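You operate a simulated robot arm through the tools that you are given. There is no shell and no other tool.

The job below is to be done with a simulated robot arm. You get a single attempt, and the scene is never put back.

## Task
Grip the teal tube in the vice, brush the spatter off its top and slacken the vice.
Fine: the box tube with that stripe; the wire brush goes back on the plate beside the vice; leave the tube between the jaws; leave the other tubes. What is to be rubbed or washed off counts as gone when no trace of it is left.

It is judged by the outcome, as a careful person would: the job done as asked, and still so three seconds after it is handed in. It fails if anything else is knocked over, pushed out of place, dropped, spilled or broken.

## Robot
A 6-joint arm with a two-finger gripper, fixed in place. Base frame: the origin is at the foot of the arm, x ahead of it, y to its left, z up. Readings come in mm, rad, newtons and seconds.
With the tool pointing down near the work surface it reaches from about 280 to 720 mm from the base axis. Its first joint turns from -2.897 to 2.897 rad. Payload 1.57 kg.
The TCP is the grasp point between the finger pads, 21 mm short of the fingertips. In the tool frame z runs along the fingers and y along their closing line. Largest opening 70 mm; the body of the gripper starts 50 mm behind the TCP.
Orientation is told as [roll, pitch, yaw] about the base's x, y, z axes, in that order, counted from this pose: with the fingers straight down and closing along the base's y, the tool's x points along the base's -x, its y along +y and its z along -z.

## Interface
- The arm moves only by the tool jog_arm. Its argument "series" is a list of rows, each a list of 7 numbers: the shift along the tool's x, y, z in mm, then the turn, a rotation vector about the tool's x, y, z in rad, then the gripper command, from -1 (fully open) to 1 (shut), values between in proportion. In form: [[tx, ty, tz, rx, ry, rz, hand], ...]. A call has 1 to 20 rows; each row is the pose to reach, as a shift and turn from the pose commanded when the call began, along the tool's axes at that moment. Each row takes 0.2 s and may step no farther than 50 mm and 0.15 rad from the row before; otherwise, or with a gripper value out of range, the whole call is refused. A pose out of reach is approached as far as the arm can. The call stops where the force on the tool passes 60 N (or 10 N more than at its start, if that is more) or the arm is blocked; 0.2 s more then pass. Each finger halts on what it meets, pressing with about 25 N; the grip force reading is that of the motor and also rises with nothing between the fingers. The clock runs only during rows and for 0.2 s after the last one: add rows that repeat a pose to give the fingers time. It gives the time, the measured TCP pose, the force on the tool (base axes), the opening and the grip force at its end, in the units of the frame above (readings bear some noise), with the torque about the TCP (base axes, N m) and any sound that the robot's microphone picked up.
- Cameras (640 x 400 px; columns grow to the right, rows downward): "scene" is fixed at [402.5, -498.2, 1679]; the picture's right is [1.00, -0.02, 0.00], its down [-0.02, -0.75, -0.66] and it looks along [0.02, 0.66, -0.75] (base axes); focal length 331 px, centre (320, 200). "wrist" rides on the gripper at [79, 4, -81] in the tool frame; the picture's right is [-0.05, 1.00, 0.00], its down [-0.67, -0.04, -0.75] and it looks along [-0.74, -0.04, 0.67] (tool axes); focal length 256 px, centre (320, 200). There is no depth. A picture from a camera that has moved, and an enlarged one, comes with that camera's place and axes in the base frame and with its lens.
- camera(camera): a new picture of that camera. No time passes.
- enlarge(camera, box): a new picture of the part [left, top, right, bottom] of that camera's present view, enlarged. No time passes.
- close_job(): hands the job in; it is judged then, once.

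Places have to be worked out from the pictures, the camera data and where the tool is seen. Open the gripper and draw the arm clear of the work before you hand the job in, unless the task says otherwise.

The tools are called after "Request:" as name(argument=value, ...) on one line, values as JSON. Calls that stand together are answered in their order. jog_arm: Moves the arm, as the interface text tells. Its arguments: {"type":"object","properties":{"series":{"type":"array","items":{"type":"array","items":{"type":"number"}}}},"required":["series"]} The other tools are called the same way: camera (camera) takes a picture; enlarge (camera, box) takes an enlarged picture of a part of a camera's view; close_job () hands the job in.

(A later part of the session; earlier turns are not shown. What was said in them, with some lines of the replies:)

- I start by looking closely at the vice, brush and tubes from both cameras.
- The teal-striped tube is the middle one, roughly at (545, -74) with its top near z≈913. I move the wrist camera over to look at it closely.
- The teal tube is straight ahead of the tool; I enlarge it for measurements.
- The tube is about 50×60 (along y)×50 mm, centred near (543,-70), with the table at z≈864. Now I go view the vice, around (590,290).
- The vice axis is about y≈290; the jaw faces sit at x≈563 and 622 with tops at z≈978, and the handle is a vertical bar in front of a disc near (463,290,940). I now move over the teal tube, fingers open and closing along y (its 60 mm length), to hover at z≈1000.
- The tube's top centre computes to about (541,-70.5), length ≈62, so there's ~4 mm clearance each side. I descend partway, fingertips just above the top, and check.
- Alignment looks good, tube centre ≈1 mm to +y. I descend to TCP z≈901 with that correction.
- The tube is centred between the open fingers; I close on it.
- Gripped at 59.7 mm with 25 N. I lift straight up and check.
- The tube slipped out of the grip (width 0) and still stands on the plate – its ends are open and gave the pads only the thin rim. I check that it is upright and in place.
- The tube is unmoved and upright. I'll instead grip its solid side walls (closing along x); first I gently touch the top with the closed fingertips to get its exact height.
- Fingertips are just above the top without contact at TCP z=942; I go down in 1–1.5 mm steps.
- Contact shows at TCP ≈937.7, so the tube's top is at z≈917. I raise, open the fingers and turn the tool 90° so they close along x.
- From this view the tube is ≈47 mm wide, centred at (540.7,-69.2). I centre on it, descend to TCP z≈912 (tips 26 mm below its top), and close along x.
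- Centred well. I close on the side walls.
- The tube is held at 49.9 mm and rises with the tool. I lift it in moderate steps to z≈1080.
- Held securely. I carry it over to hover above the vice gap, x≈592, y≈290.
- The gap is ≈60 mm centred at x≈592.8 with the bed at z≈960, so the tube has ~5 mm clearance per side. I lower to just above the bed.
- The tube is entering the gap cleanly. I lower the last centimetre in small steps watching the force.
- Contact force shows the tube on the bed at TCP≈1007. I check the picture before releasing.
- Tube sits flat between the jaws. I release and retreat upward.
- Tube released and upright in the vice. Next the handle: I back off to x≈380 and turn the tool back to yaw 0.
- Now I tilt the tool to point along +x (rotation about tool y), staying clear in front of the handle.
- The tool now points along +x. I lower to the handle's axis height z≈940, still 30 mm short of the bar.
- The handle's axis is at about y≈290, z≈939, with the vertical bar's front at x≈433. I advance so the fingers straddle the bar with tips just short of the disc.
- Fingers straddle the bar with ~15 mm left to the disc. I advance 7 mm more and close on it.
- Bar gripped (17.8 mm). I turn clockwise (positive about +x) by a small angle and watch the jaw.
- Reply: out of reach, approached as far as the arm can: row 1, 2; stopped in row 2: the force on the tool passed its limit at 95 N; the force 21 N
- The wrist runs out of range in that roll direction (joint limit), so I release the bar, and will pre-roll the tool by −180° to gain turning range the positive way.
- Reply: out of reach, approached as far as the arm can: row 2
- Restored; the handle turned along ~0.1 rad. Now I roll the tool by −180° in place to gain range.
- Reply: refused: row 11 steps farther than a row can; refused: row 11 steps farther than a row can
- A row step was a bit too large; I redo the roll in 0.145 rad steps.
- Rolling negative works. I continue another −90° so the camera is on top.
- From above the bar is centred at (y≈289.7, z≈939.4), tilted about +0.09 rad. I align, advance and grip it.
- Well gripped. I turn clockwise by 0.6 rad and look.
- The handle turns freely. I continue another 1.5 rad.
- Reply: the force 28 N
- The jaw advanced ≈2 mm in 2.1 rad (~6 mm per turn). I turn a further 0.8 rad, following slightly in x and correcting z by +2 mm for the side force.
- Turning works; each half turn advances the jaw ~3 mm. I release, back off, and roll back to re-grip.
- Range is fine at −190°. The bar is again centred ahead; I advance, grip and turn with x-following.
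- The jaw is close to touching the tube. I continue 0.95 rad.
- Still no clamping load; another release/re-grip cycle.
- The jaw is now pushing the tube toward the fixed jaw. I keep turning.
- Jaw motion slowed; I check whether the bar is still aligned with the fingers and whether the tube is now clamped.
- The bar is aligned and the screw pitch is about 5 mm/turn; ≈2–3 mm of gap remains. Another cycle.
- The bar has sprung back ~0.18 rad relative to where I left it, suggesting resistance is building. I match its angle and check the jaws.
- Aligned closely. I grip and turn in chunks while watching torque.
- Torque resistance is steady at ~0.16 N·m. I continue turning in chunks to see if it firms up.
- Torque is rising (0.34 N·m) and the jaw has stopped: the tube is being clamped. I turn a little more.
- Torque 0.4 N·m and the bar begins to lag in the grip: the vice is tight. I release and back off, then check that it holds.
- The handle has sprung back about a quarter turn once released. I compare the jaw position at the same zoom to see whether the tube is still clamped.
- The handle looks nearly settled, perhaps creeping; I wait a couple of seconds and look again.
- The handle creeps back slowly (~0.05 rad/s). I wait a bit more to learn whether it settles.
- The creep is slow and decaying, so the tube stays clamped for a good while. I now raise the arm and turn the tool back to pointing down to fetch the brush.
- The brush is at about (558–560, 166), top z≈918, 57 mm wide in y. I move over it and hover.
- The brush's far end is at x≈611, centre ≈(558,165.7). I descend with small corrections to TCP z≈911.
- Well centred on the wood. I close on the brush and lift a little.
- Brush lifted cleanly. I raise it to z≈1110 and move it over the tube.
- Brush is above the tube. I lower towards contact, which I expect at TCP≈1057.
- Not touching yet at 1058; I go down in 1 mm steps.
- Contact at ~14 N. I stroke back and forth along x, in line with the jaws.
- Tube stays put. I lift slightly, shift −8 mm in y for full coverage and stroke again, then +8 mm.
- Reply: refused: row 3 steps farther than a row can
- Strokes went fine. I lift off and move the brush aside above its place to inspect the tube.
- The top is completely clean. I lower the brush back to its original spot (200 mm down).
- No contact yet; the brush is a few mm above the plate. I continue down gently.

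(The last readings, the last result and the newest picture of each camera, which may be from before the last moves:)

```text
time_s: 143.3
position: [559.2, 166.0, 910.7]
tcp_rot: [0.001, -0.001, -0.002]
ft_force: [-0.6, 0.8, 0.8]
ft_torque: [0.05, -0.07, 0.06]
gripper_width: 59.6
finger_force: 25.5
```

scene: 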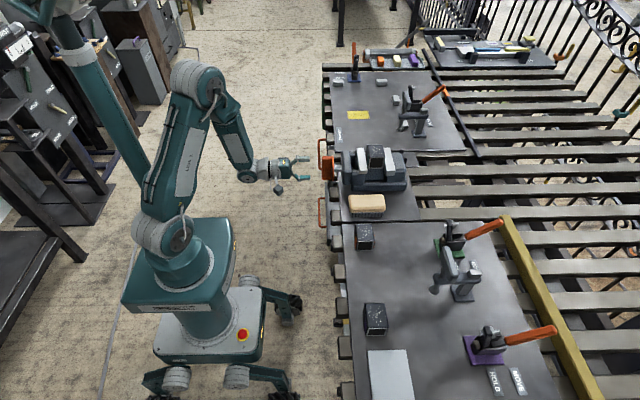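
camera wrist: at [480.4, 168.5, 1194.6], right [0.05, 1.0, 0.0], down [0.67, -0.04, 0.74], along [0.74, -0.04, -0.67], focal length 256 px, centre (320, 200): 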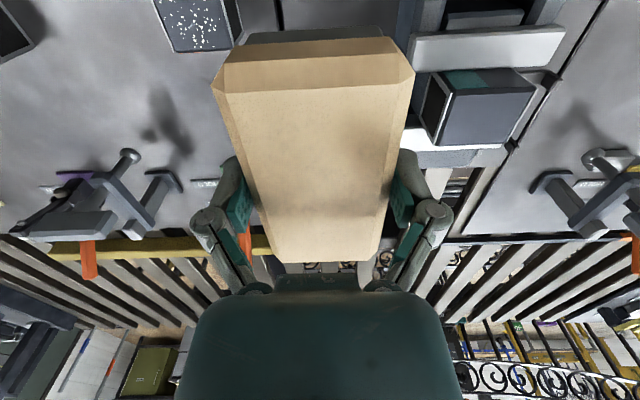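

Contact is beginning (fz rises). One more millimetre, then a check.

Request:
jog_arm(series=[[0, 0, 0.8, 0, 0, 0, 1], [0, 0, 0.8, 0, 0, 0, 1]])

Request:
enlarge(camera="scene", box=[340, 170, 410, 230])

```text
time_s: 143.9
position: [558.1, 166.1, 910.5]
tcp_rot: [0.001, -0.002, -0.002]
ft_force: [-3.6, 0.2, 10.4]
ft_torque: [0.14, -0.01, 0.05]
gripper_width: 59.5
finger_force: 24.6
```

```text
6.67 times, centred on (375, 200) of scene
camera zoom: at [402.5, -498.2, 1679.0], right [1.0, -0.02, 0.0], down [-0.02, -0.75, -0.66], along [0.02, 0.66, -0.75], focal length 2204 px, centre (-47, 200)
```

zoom: 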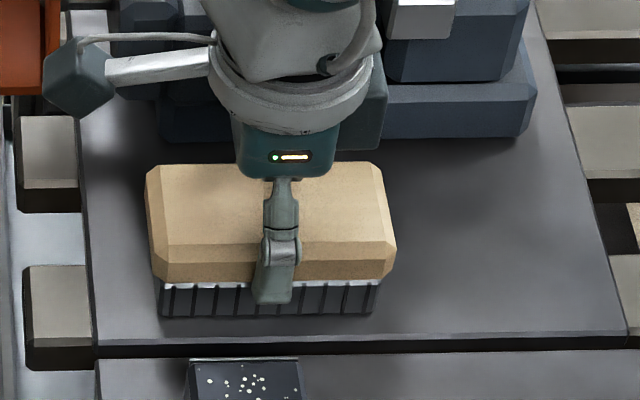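

The brush is seated on the plate where it was. I release it and rise.

Request:
jog_arm(series=[[0, 0, 0, 0, 0, 0, -0.75], [0, 0, 0, 0, 0, 0, -1], [0, 0, 0, 0, 0, 0, -1], [0, 0, -10, 0, 0, 0, -1], [0, 0, -30, 0, 0, 0, -1], [0, 0, -70, 0, 0, 0, -1], [0, 0, -115, 0, 0, 0, -1], [0, 0, -160, 0, 0, 0, -1], [0, 0, -205, 0, 0, 0, -1], [0, 0, -205, 0, 0, 0, -1]])

Request:
camera(camera="wrist")

Request:
enlarge(camera="scene", box=[310, 130, 430, 230])

```text
time_s: 146.1
position: [559.7, 164.9, 1114.3]
tcp_rot: [0.001, -0.001, -0.002]
ft_force: [0.2, 0.4, 0.6]
ft_torque: [-0.01, 0.01, -0.01]
gripper_width: 70.0
finger_force: 0.0
```

```text
taken
camera wrist: at [481.1, 169.2, 1195.9], right [0.05, 1.0, 0.0], down [0.67, -0.04, 0.74], along [0.74, -0.04, -0.67], focal length 256 px, centre (320, 200)
```

wrist: 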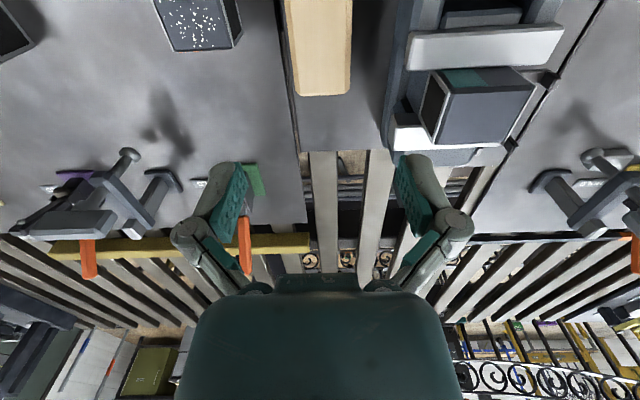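

```text
4.00 times, centred on (370, 180) of scene
camera zoom: at [402.5, -498.2, 1679.0], right [1.0, -0.02, 0.0], down [-0.02, -0.75, -0.66], along [0.02, 0.66, -0.75], focal length 1322 px, centre (120, 280)
```

zoom: 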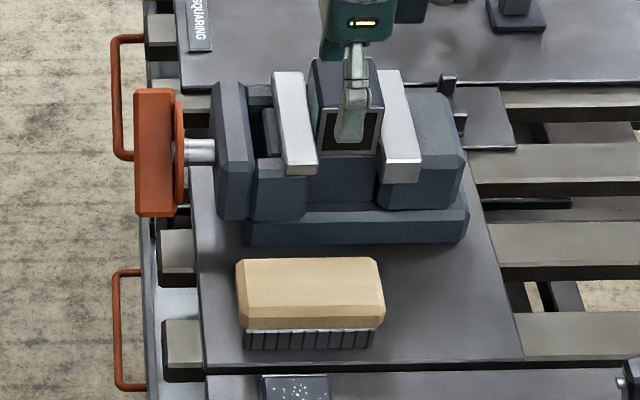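

Brush is back in place. Now to slacken: I go back in front of the handle and tilt the tool horizontal again.

Request:
jog_arm(series=[[36, 25, 0, 0, 0, 0, -1], [72, 50, 0, 0, 0, 0, -1], [108, 75, 0, 0, 0, 0, -1], [144, 100, 0, 0, 0, 0, -1], [182, 125, 0, 0, 0, 0, -1], [182, 125, 0, 0, 0, 0, -1]])

Request:
jog_arm(series=[[0, 0, 0, 0, -0.14, 0, -1], [0, 0, 0, 0, -0.28, 0, -1], [0, 0, 0, 0, -0.42, 0, -1], [0, 0, 0, 0, -0.56, 0, -1], [0, 0, 0, 0, -0.7, 0, -1], [0, 0, 0, 0, -0.84, 0, -1], [0, 0, 0, 0, -0.98, 0, -1], [0, 0, 0, 0, -1.12, 0, -1], [0, 0, 0, 0, -1.26, 0, -1], [0, 0, 0, 0, -1.4, 0, -1], [0, 0, 0, 0, -1.5, 0, -1], [0, 0, 0, 0, -1.5708, 0, -1], [0, 0, 0, 0, -1.5708, 0, -1]])

Request:
jog_arm(series=[[40, 0, 0, 0, 0, 0, -1], [80, 0, 0, 0, 0, 0, -1], [120, 0, 0, 0, 0, 0, -1], [150, 0, 0, 0, 0, 0, -1], [173, 0, 0, 0, 0, 0, -1], [173, 0, 0, 0, 0, 0, -1]])

Request:
camera(camera="wrist")

Request:
enlarge(camera="scene", box=[350, 130, 410, 180])

```text
time_s: 147.5
position: [378.3, 291.1, 1115.3]
tcp_rot: [0.001, -0.001, -0.001]
ft_force: [0.3, 0.6, 0.2]
ft_torque: [-0.01, 0.0, 0.04]
gripper_width: 70.1
finger_force: 0.0
```

```text
time_s: 150.3
position: [376.5, 290.2, 1115.5]
tcp_rot: [2.197, -1.569, -2.197]
ft_force: [0.2, -0.5, 0.7]
ft_torque: [0.02, 0.02, 0.02]
gripper_width: 70.2
finger_force: 0.1
```

```text
time_s: 151.7
position: [377.3, 290.7, 943.7]
tcp_rot: [1.759, -1.569, -1.759]
ft_force: [-0.3, -0.1, 0.2]
ft_torque: [-0.01, -0.03, 0.03]
gripper_width: 70.0
finger_force: 0.0
```

```text
taken
camera wrist: at [295.8, 294.8, 863.6], right [0.0, 1.0, 0.06], down [-0.75, -0.04, 0.67], along [0.67, -0.04, 0.74], focal length 256 px, centre (320, 200)
```

wrist: 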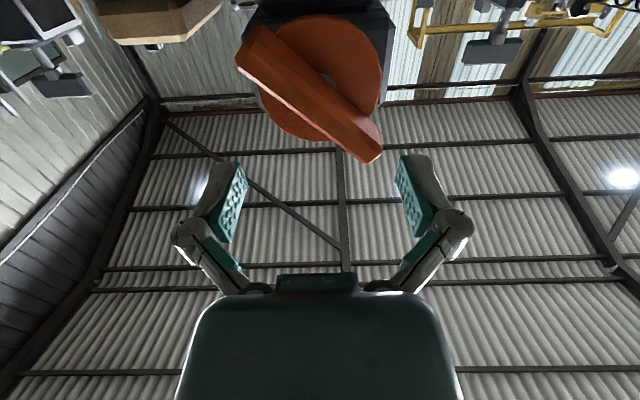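

```text
8.00 times, centred on (380, 155) of scene
camera zoom: at [402.5, -498.2, 1679.0], right [1.0, -0.02, 0.0], down [-0.02, -0.75, -0.66], along [0.02, 0.66, -0.75], focal length 2645 px, centre (-160, 560)
```

zoom: 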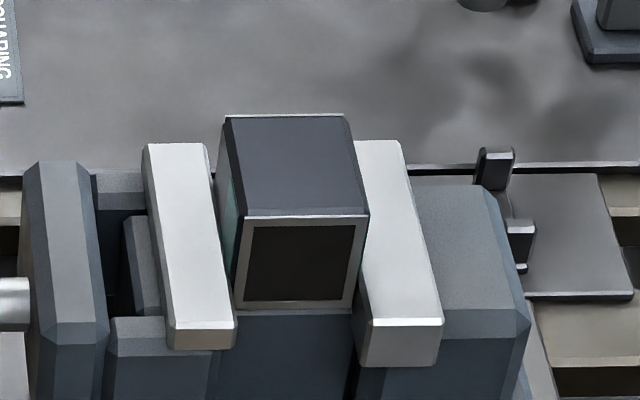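

The tube's top is clean from the scene camera too. The handle has crept to about −0.75 rad; I match that roll, advance and grip it.

Request:
jog_arm(series=[[1, 0, 10, 0, 0, -0.14, -1], [1, 0, 10, 0, 0, -0.28, -1], [1, 0, 10, 0, 0, -0.42, -1], [1, 0, 10, 0, 0, -0.56, -1], [1, 0, 10, 0, 0, -0.7, -1], [1, 0, 10, 0, 0, -0.76, -1], [1, 0, 10, 0, 0, -0.76, -1]])

Request:
camera(camera="wrist")

```text
time_s: 153.3
position: [387.7, 290.8, 942.0]
tcp_rot: [-1.571, -0.81, 1.568]
ft_force: [-0.3, -0.1, -0.3]
ft_torque: [0.0, -0.01, 0.02]
gripper_width: 70.2
finger_force: 0.2
```

```text
taken
camera wrist: at [306.2, 239.1, 880.7], right [0.0, 0.76, -0.65], down [-0.74, 0.43, 0.51], along [0.67, 0.48, 0.57], focal length 256 px, centre (320, 200)
```

wrist: 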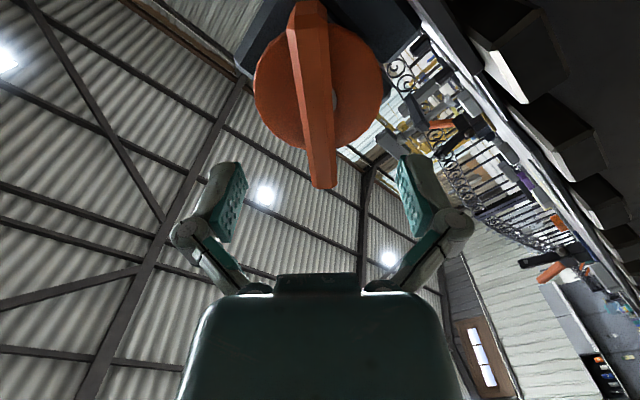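

Request:
jog_arm(series=[[0, 0, 20, 0, 0, -0.07, -1], [0, 0, 40, 0, 0, -0.07, -1], [0, 0, 52, 0, 0, -0.07, -1], [0, 0, 60, 0, 0, -0.07, -1], [0, 0, 60, 0, 0, -0.07, 0], [0, 0, 60, 0, 0, -0.07, 1], [0, 0, 60, 0, 0, -0.07, 1], [0, 0, 60, 0, 0, -0.07, 1], [0, 0, 60, 0, 0, -0.07, 1]])

Request:
jog_arm(series=[[0, 0, -0.1, 0, 0, -0.13, 1], [0, 0, -0.2, 0, 0, -0.26, 1], [0, 0, -0.3, 0, 0, -0.39, 1], [0, 0, -0.4, 0, 0, -0.52, 1], [0, 0, -0.5, 0, 0, -0.65, 1], [0, 0, -0.6, 0, 0, -0.78, 1], [0, 0, -0.7, 0, 0, -0.91, 1], [0, 0, -0.8, 0, 0, -1.04, 1], [0, 0, -0.9, 0, 0, -1.17, 1], [0, 0, -1.0, 0, 0, -1.3, 1], [0, 0, -1.1, 0, 0, -1.43, 1], [0, 0, -1.2, 0, 0, -1.56, 1], [0, 0, -1.3, 0, 0, -1.69, 1], [0, 0, -1.4, 0, 0, -1.82, 1], [0, 0, -1.5, 0, 0, -1.95, 1], [0, 0, -1.6, 0, 0, -2.08, 1], [0, 0, -1.7, 0, 0, -2.21, 1], [0, 0, -1.8, 0, 0, -2.34, 1], [0, 0, -1.8, 0, 0, -2.34, 1]])

Request:
enlarge(camera="scene", box=[350, 130, 410, 180])

Request:
camera(camera="wrist")

```text
time_s: 155.3
position: [447.9, 290.3, 942.4]
tcp_rot: [-1.575, -0.743, 1.571]
ft_force: [0.4, -7.1, 13.6]
ft_torque: [-0.09, -0.23, -0.26]
gripper_width: 17.7
finger_force: 32.3
```

```text
time_s: 159.3
position: [445.2, 289.3, 940.0]
tcp_rot: [1.483, 1.54, -1.66]
ft_force: [-0.5, -6.0, -4.4]
ft_torque: [0.0, 0.97, -0.15]
gripper_width: 17.5
finger_force: 32.0
```

```text
8.00 times, centred on (380, 155) of scene
camera zoom: at [402.5, -498.2, 1679.0], right [1.0, -0.02, 0.0], down [-0.02, -0.75, -0.66], along [0.02, 0.66, -0.75], focal length 2645 px, centre (-160, 560)
```

zoom: 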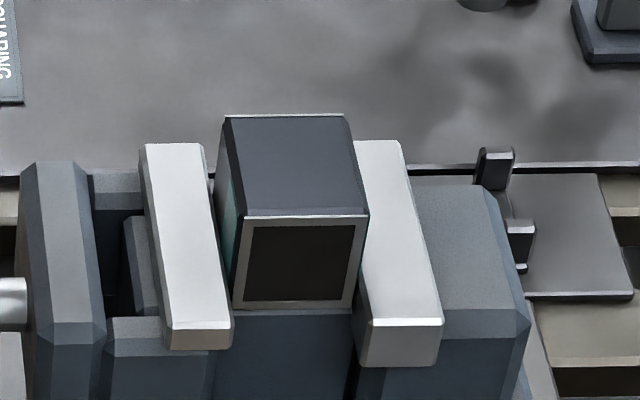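

```text
taken
camera wrist: at [364.9, 288.1, 1019.6], right [0.0, -1.0, -0.02], down [-0.75, 0.02, -0.67], along [0.67, 0.02, -0.75], focal length 256 px, centre (320, 200)
```

wrist: 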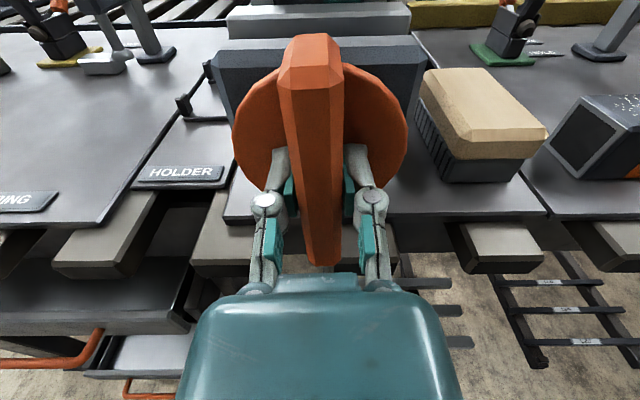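

The jaw is opening. I turn a bit further, then re-grip for another half turn.

Request:
jog_arm(series=[[0, 0, -0.1, 0, 0, -0.12, 1], [0, 0, -0.2, 0, 0, -0.24, 1], [0, 0, -0.3, 0, 0, -0.33, 1], [0, 0, -0.3, 0, 0, -0.33, 1], [0, 0, -0.3, 0, 0, -0.33, 0], [0, 0, -0.3, 0, 0, -0.33, -1], [0, 0, -0.3, 0, 0, -0.33, -1], [0, 0, -25, 0, 0, -0.33, -1], [0, 0, -58, 0, 0, -0.33, -1], [0, 0, -58, 0, 0, -0.2, -1], [0, 0, -58, 0, 0, -0.06, -1], [0, 0, -58, 0, 0, 0.08, -1], [0, 0, -58, 0, 0, 0.22, -1], [0, 0, -58, 0, 0, 0.36, -1], [0, 0, -58, 0, 0, 0.5, -1], [0, 0, -58, 0, 0, 0.64, -1], [0, 0, -58, 0, 0, 0.78, -1], [0, 0, -58, 0, 0, 0.92, -1], [0, 0, -58, 0, 0, 1.06, -1], [0, 0, -58, 0, 0, 1.2, -1]])

Request:
jog_arm(series=[[0, 0, 0, 0, 0, 0.145, -1], [0, 0, 0, 0, 0, 0.29, -1], [0, 0, 0, 0, 0, 0.435, -1], [0, 0, 0, 0, 0, 0.58, -1], [0, 0, 0, 0, 0, 0.725, -1], [0, 0, 0, 0, 0, 0.87, -1], [0, 0, 0, 0, 0, 1.015, -1], [0, 0, 0, 0, 0, 1.16, -1], [0, 0, 0, 0, 0, 1.305, -1], [0, 0, 0, 0, 0, 1.45, -1], [0, 0, 0, 0, 0, 1.595, -1], [0, 0, 0, 0, 0, 1.61, -1], [0, 0, 0, 0, 0, 1.61, -1]])

Request:
camera(camera="wrist")

```text
time_s: 163.5
position: [387.3, 290.6, 940.6]
tcp_rot: [-1.572, 0.397, 1.569]
ft_force: [-0.2, -1.0, 0.5]
ft_torque: [0.03, -0.01, -0.03]
gripper_width: 70.1
finger_force: 0.1
```

```text
time_s: 166.3
position: [386.8, 290.5, 941.3]
tcp_rot: [-1.571, -1.215, 1.569]
ft_force: [0.1, 0.1, -0.5]
ft_torque: [-0.03, -0.01, -0.01]
gripper_width: 70.2
finger_force: 0.0
```

```text
taken
camera wrist: at [306.4, 266.8, 864.9], right [0.0, 0.95, -0.3], down [-0.74, 0.2, 0.64], along [0.67, 0.22, 0.71], focal length 256 px, centre (320, 200)
```

wrist: 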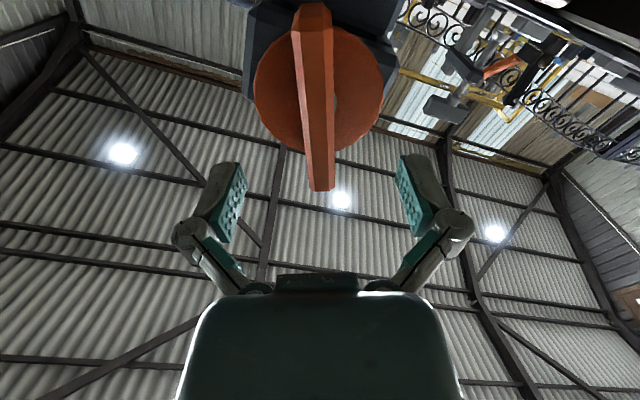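

Aligned again; grip and loosen by another half turn.

Request:
jog_arm(series=[[0, 0, 20, 0, 0, -0.03, -1], [0, 0, 40, 0, 0, -0.03, -1], [0, 0, 50, 0, 0, -0.03, -1], [0, 0, 57, 0, 0, -0.03, -1], [0, 0, 57, 0, 0, -0.03, 0], [0, 0, 57, 0, 0, -0.03, 1], [0, 0, 57, 0, 0, -0.03, 1], [0, 0, 57, 0, 0, -0.03, 1], [0, 0, 57, 0, 0, -0.03, 1]])

Request:
jog_arm(series=[[0, 0, -0.1, 0, 0, -0.14, 1], [0, 0, -0.2, 0, 0, -0.28, 1], [0, 0, -0.3, 0, 0, -0.42, 1], [0, 0, -0.4, 0, 0, -0.56, 1], [0, 0, -0.6, 0, 0, -0.7, 1], [0, 0, -0.7, 0, 0, -0.84, 1], [0, 0, -0.8, 0, 0, -0.98, 1], [0, 0, -0.9, 0, 0, -1.12, 1], [0, 0, -1.0, 0, 0, -1.26, 1], [0, 0, -1.1, 0, 0, -1.4, 1], [0, 0, -1.2, 0, 0, -1.54, 1], [0, 0, -1.3, 0, 0, -1.68, 1], [0, 0, -1.4, 0, 0, -1.82, 1], [0, 0, -1.6, 0, 0, -1.96, 1], [0, 0, -1.7, 0, 0, -2.1, 1], [0, 0, -1.8, 0, 0, -2.24, 1], [0, 0, -1.9, 0, 0, -2.38, 1], [0, 0, -2.0, 0, 0, -2.52, 1], [0, 0, -2.1, 0, 0, -2.66, 1], [0, 0, -2.1, 0, 0, -2.66, 1]])

Request:
enlarge(camera="scene", box=[350, 130, 410, 180])

```text
time_s: 168.3
position: [445.5, 290.5, 940.7]
tcp_rot: [-1.571, -1.182, 1.569]
ft_force: [-4.5, -10.9, 5.2]
ft_torque: [0.01, 0.08, -0.42]
gripper_width: 18.1
finger_force: 31.9
```

```text
time_s: 172.5
position: [442.7, 289.9, 942.4]
tcp_rot: [-1.587, 1.479, 1.552]
ft_force: [8.8, -8.8, 19.5]
ft_torque: [-0.03, -0.52, -0.19]
gripper_width: 17.8
finger_force: 31.9
```

```text
8.00 times, centred on (380, 155) of scene
camera zoom: at [402.5, -498.2, 1679.0], right [1.0, -0.02, 0.0], down [-0.02, -0.75, -0.66], along [0.02, 0.66, -0.75], focal length 2645 px, centre (-160, 560)
```

zoom: 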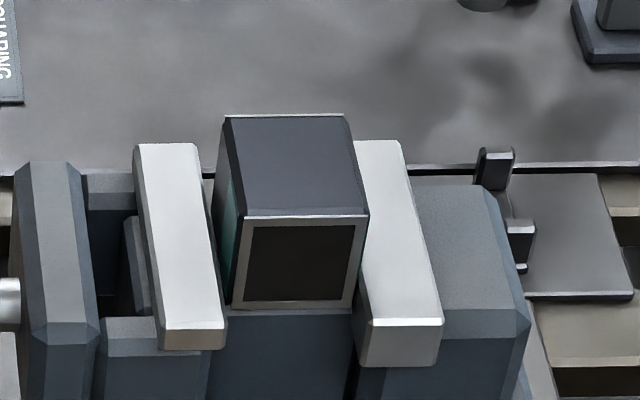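

The jaw has opened about 3.5 mm and the tube stands free against the fixed jaw. I release the handle, back away and raise the arm.

Request:
jog_arm(series=[[0, 0, 0, 0, 0, 0, 0.2], [0, 0, 0, 0, 0, 0, -0.5], [0, 0, 0, 0, 0, 0, -1], [0, 0, 0, 0, 0, 0, -1], [0, 0, -25, 0, 0, 0, -1], [0, 0, -65, 0, 0, 0, -1], [40, 0, -75, 0, 0, 0, -1], [80, 0, -75, 0, 0, 0, -1], [120, 0, -75, 0, 0, 0, -1], [160, 0, -75, 0, 0, 0, -1], [190, 0, -75, 0, 0, 0, -1], [190, 0, -75, 0, 0, 0, -1]])

Request:
camera(camera="scene")

Request:
enlarge(camera="scene", box=[350, 130, 410, 180])

Request:
camera(camera="wrist")

```text
time_s: 175.1
position: [366.2, 273.1, 1130.4]
tcp_rot: [-1.572, 1.478, 1.569]
ft_force: [0.1, -1.4, -0.6]
ft_torque: [-0.02, 0.0, 0.01]
gripper_width: 70.2
finger_force: 0.0
```

```text
taken
```

scene: 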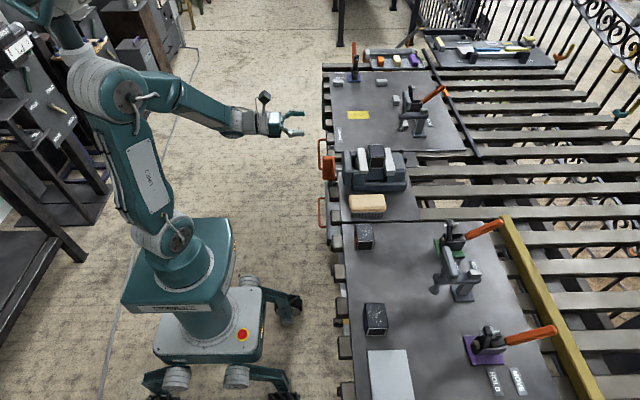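

```text
8.00 times, centred on (380, 155) of scene
camera zoom: at [402.5, -498.2, 1679.0], right [1.0, -0.02, 0.0], down [-0.02, -0.75, -0.66], along [0.02, 0.66, -0.75], focal length 2645 px, centre (-160, 560)
```

zoom: 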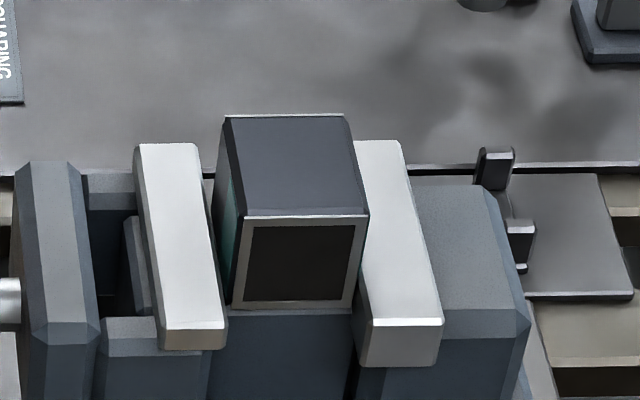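

```text
taken
camera wrist: at [285.6, 261.9, 1209.8], right [0.0, -0.99, -0.15], down [-0.74, 0.1, -0.66], along [0.67, 0.11, -0.74], focal length 256 px, centre (320, 200)
```

wrist: 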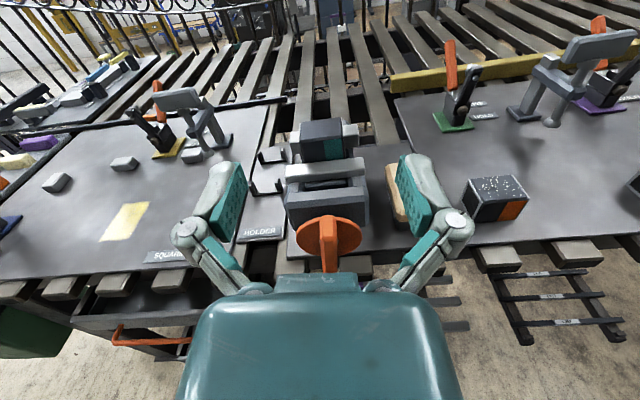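

Everything looks in place; a last close look at the tube's top and the brush from the wrist camera.

Request:
enlarge(camera="wrist", box=[270, 100, 420, 250])

Request:
enlarge(camera="scene", box=[366, 138, 394, 160])

Request:
enlarge(camera="scene", box=[330, 170, 420, 240])

```text
2.67 times, centred on (345, 175) of wrist
camera zoom: at [285.6, 261.9, 1209.8], right [0.0, -0.99, -0.15], down [-0.74, 0.1, -0.66], along [0.67, 0.11, -0.74], focal length 683 px, centre (253, 267)
```

zoom: 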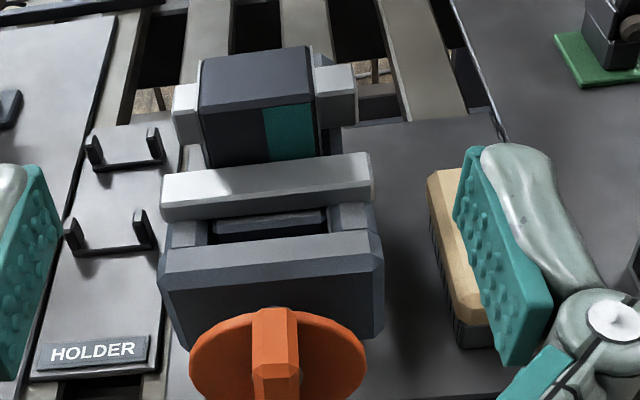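

```text
16.00 times, centred on (380, 149) of scene
camera zoom: at [402.5, -498.2, 1679.0], right [1.0, -0.02, 0.0], down [-0.02, -0.75, -0.66], along [0.02, 0.66, -0.75], focal length 5290 px, centre (-640, 1016)
```

zoom: 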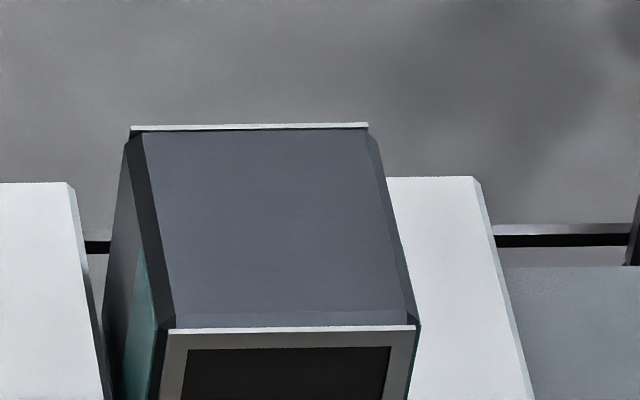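

```text
5.71 times, centred on (375, 205) of scene
camera zoom: at [402.5, -498.2, 1679.0], right [1.0, -0.02, 0.0], down [-0.02, -0.75, -0.66], along [0.02, 0.66, -0.75], focal length 1889 px, centre (6, 171)
```

zoom: 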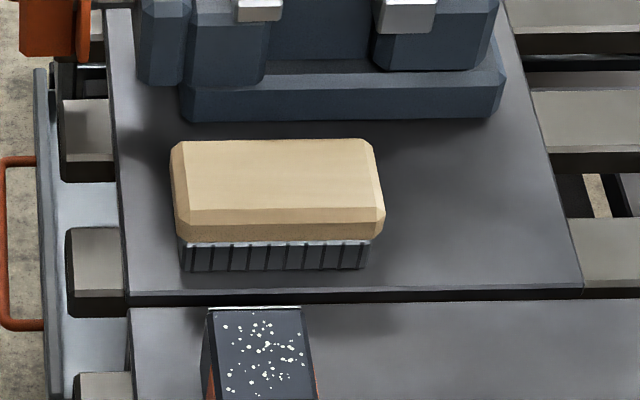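

The tube's top is spotless, it stands between the slackened jaws, the brush lies on the plate beside the vice, the other tubes are untouched, and the gripper is open and clear. I hand the job in.

Request:
close_job()

```text
The job is handed in.
```

The teal tube's top is clean and the job is handed in. I brushed it clamped in the vice, and no spatter shows in close-ups from either camera.

- **Tube:** it is still between the jaws, standing against the fixed jaw. The moving jaw is backed off about 3.5 mm, so the vice is slack.
- **Brush:** it is back on the plate beside the vice, where it started.
- **Other tubes:** I left them alone, and they still stand where they were.
- **Arm:** the gripper is open and the arm is drawn clear of the work.

**First pick-up slipped:** my first grip on the tube, by its open ends, slid off as I lifted. The tube stayed upright in its place, and I then picked it up by its side walls.

**Vice handle unwound:** once I let go of the vice handle, it slowly unwound on its own. The tube did not shift while I brushed it.
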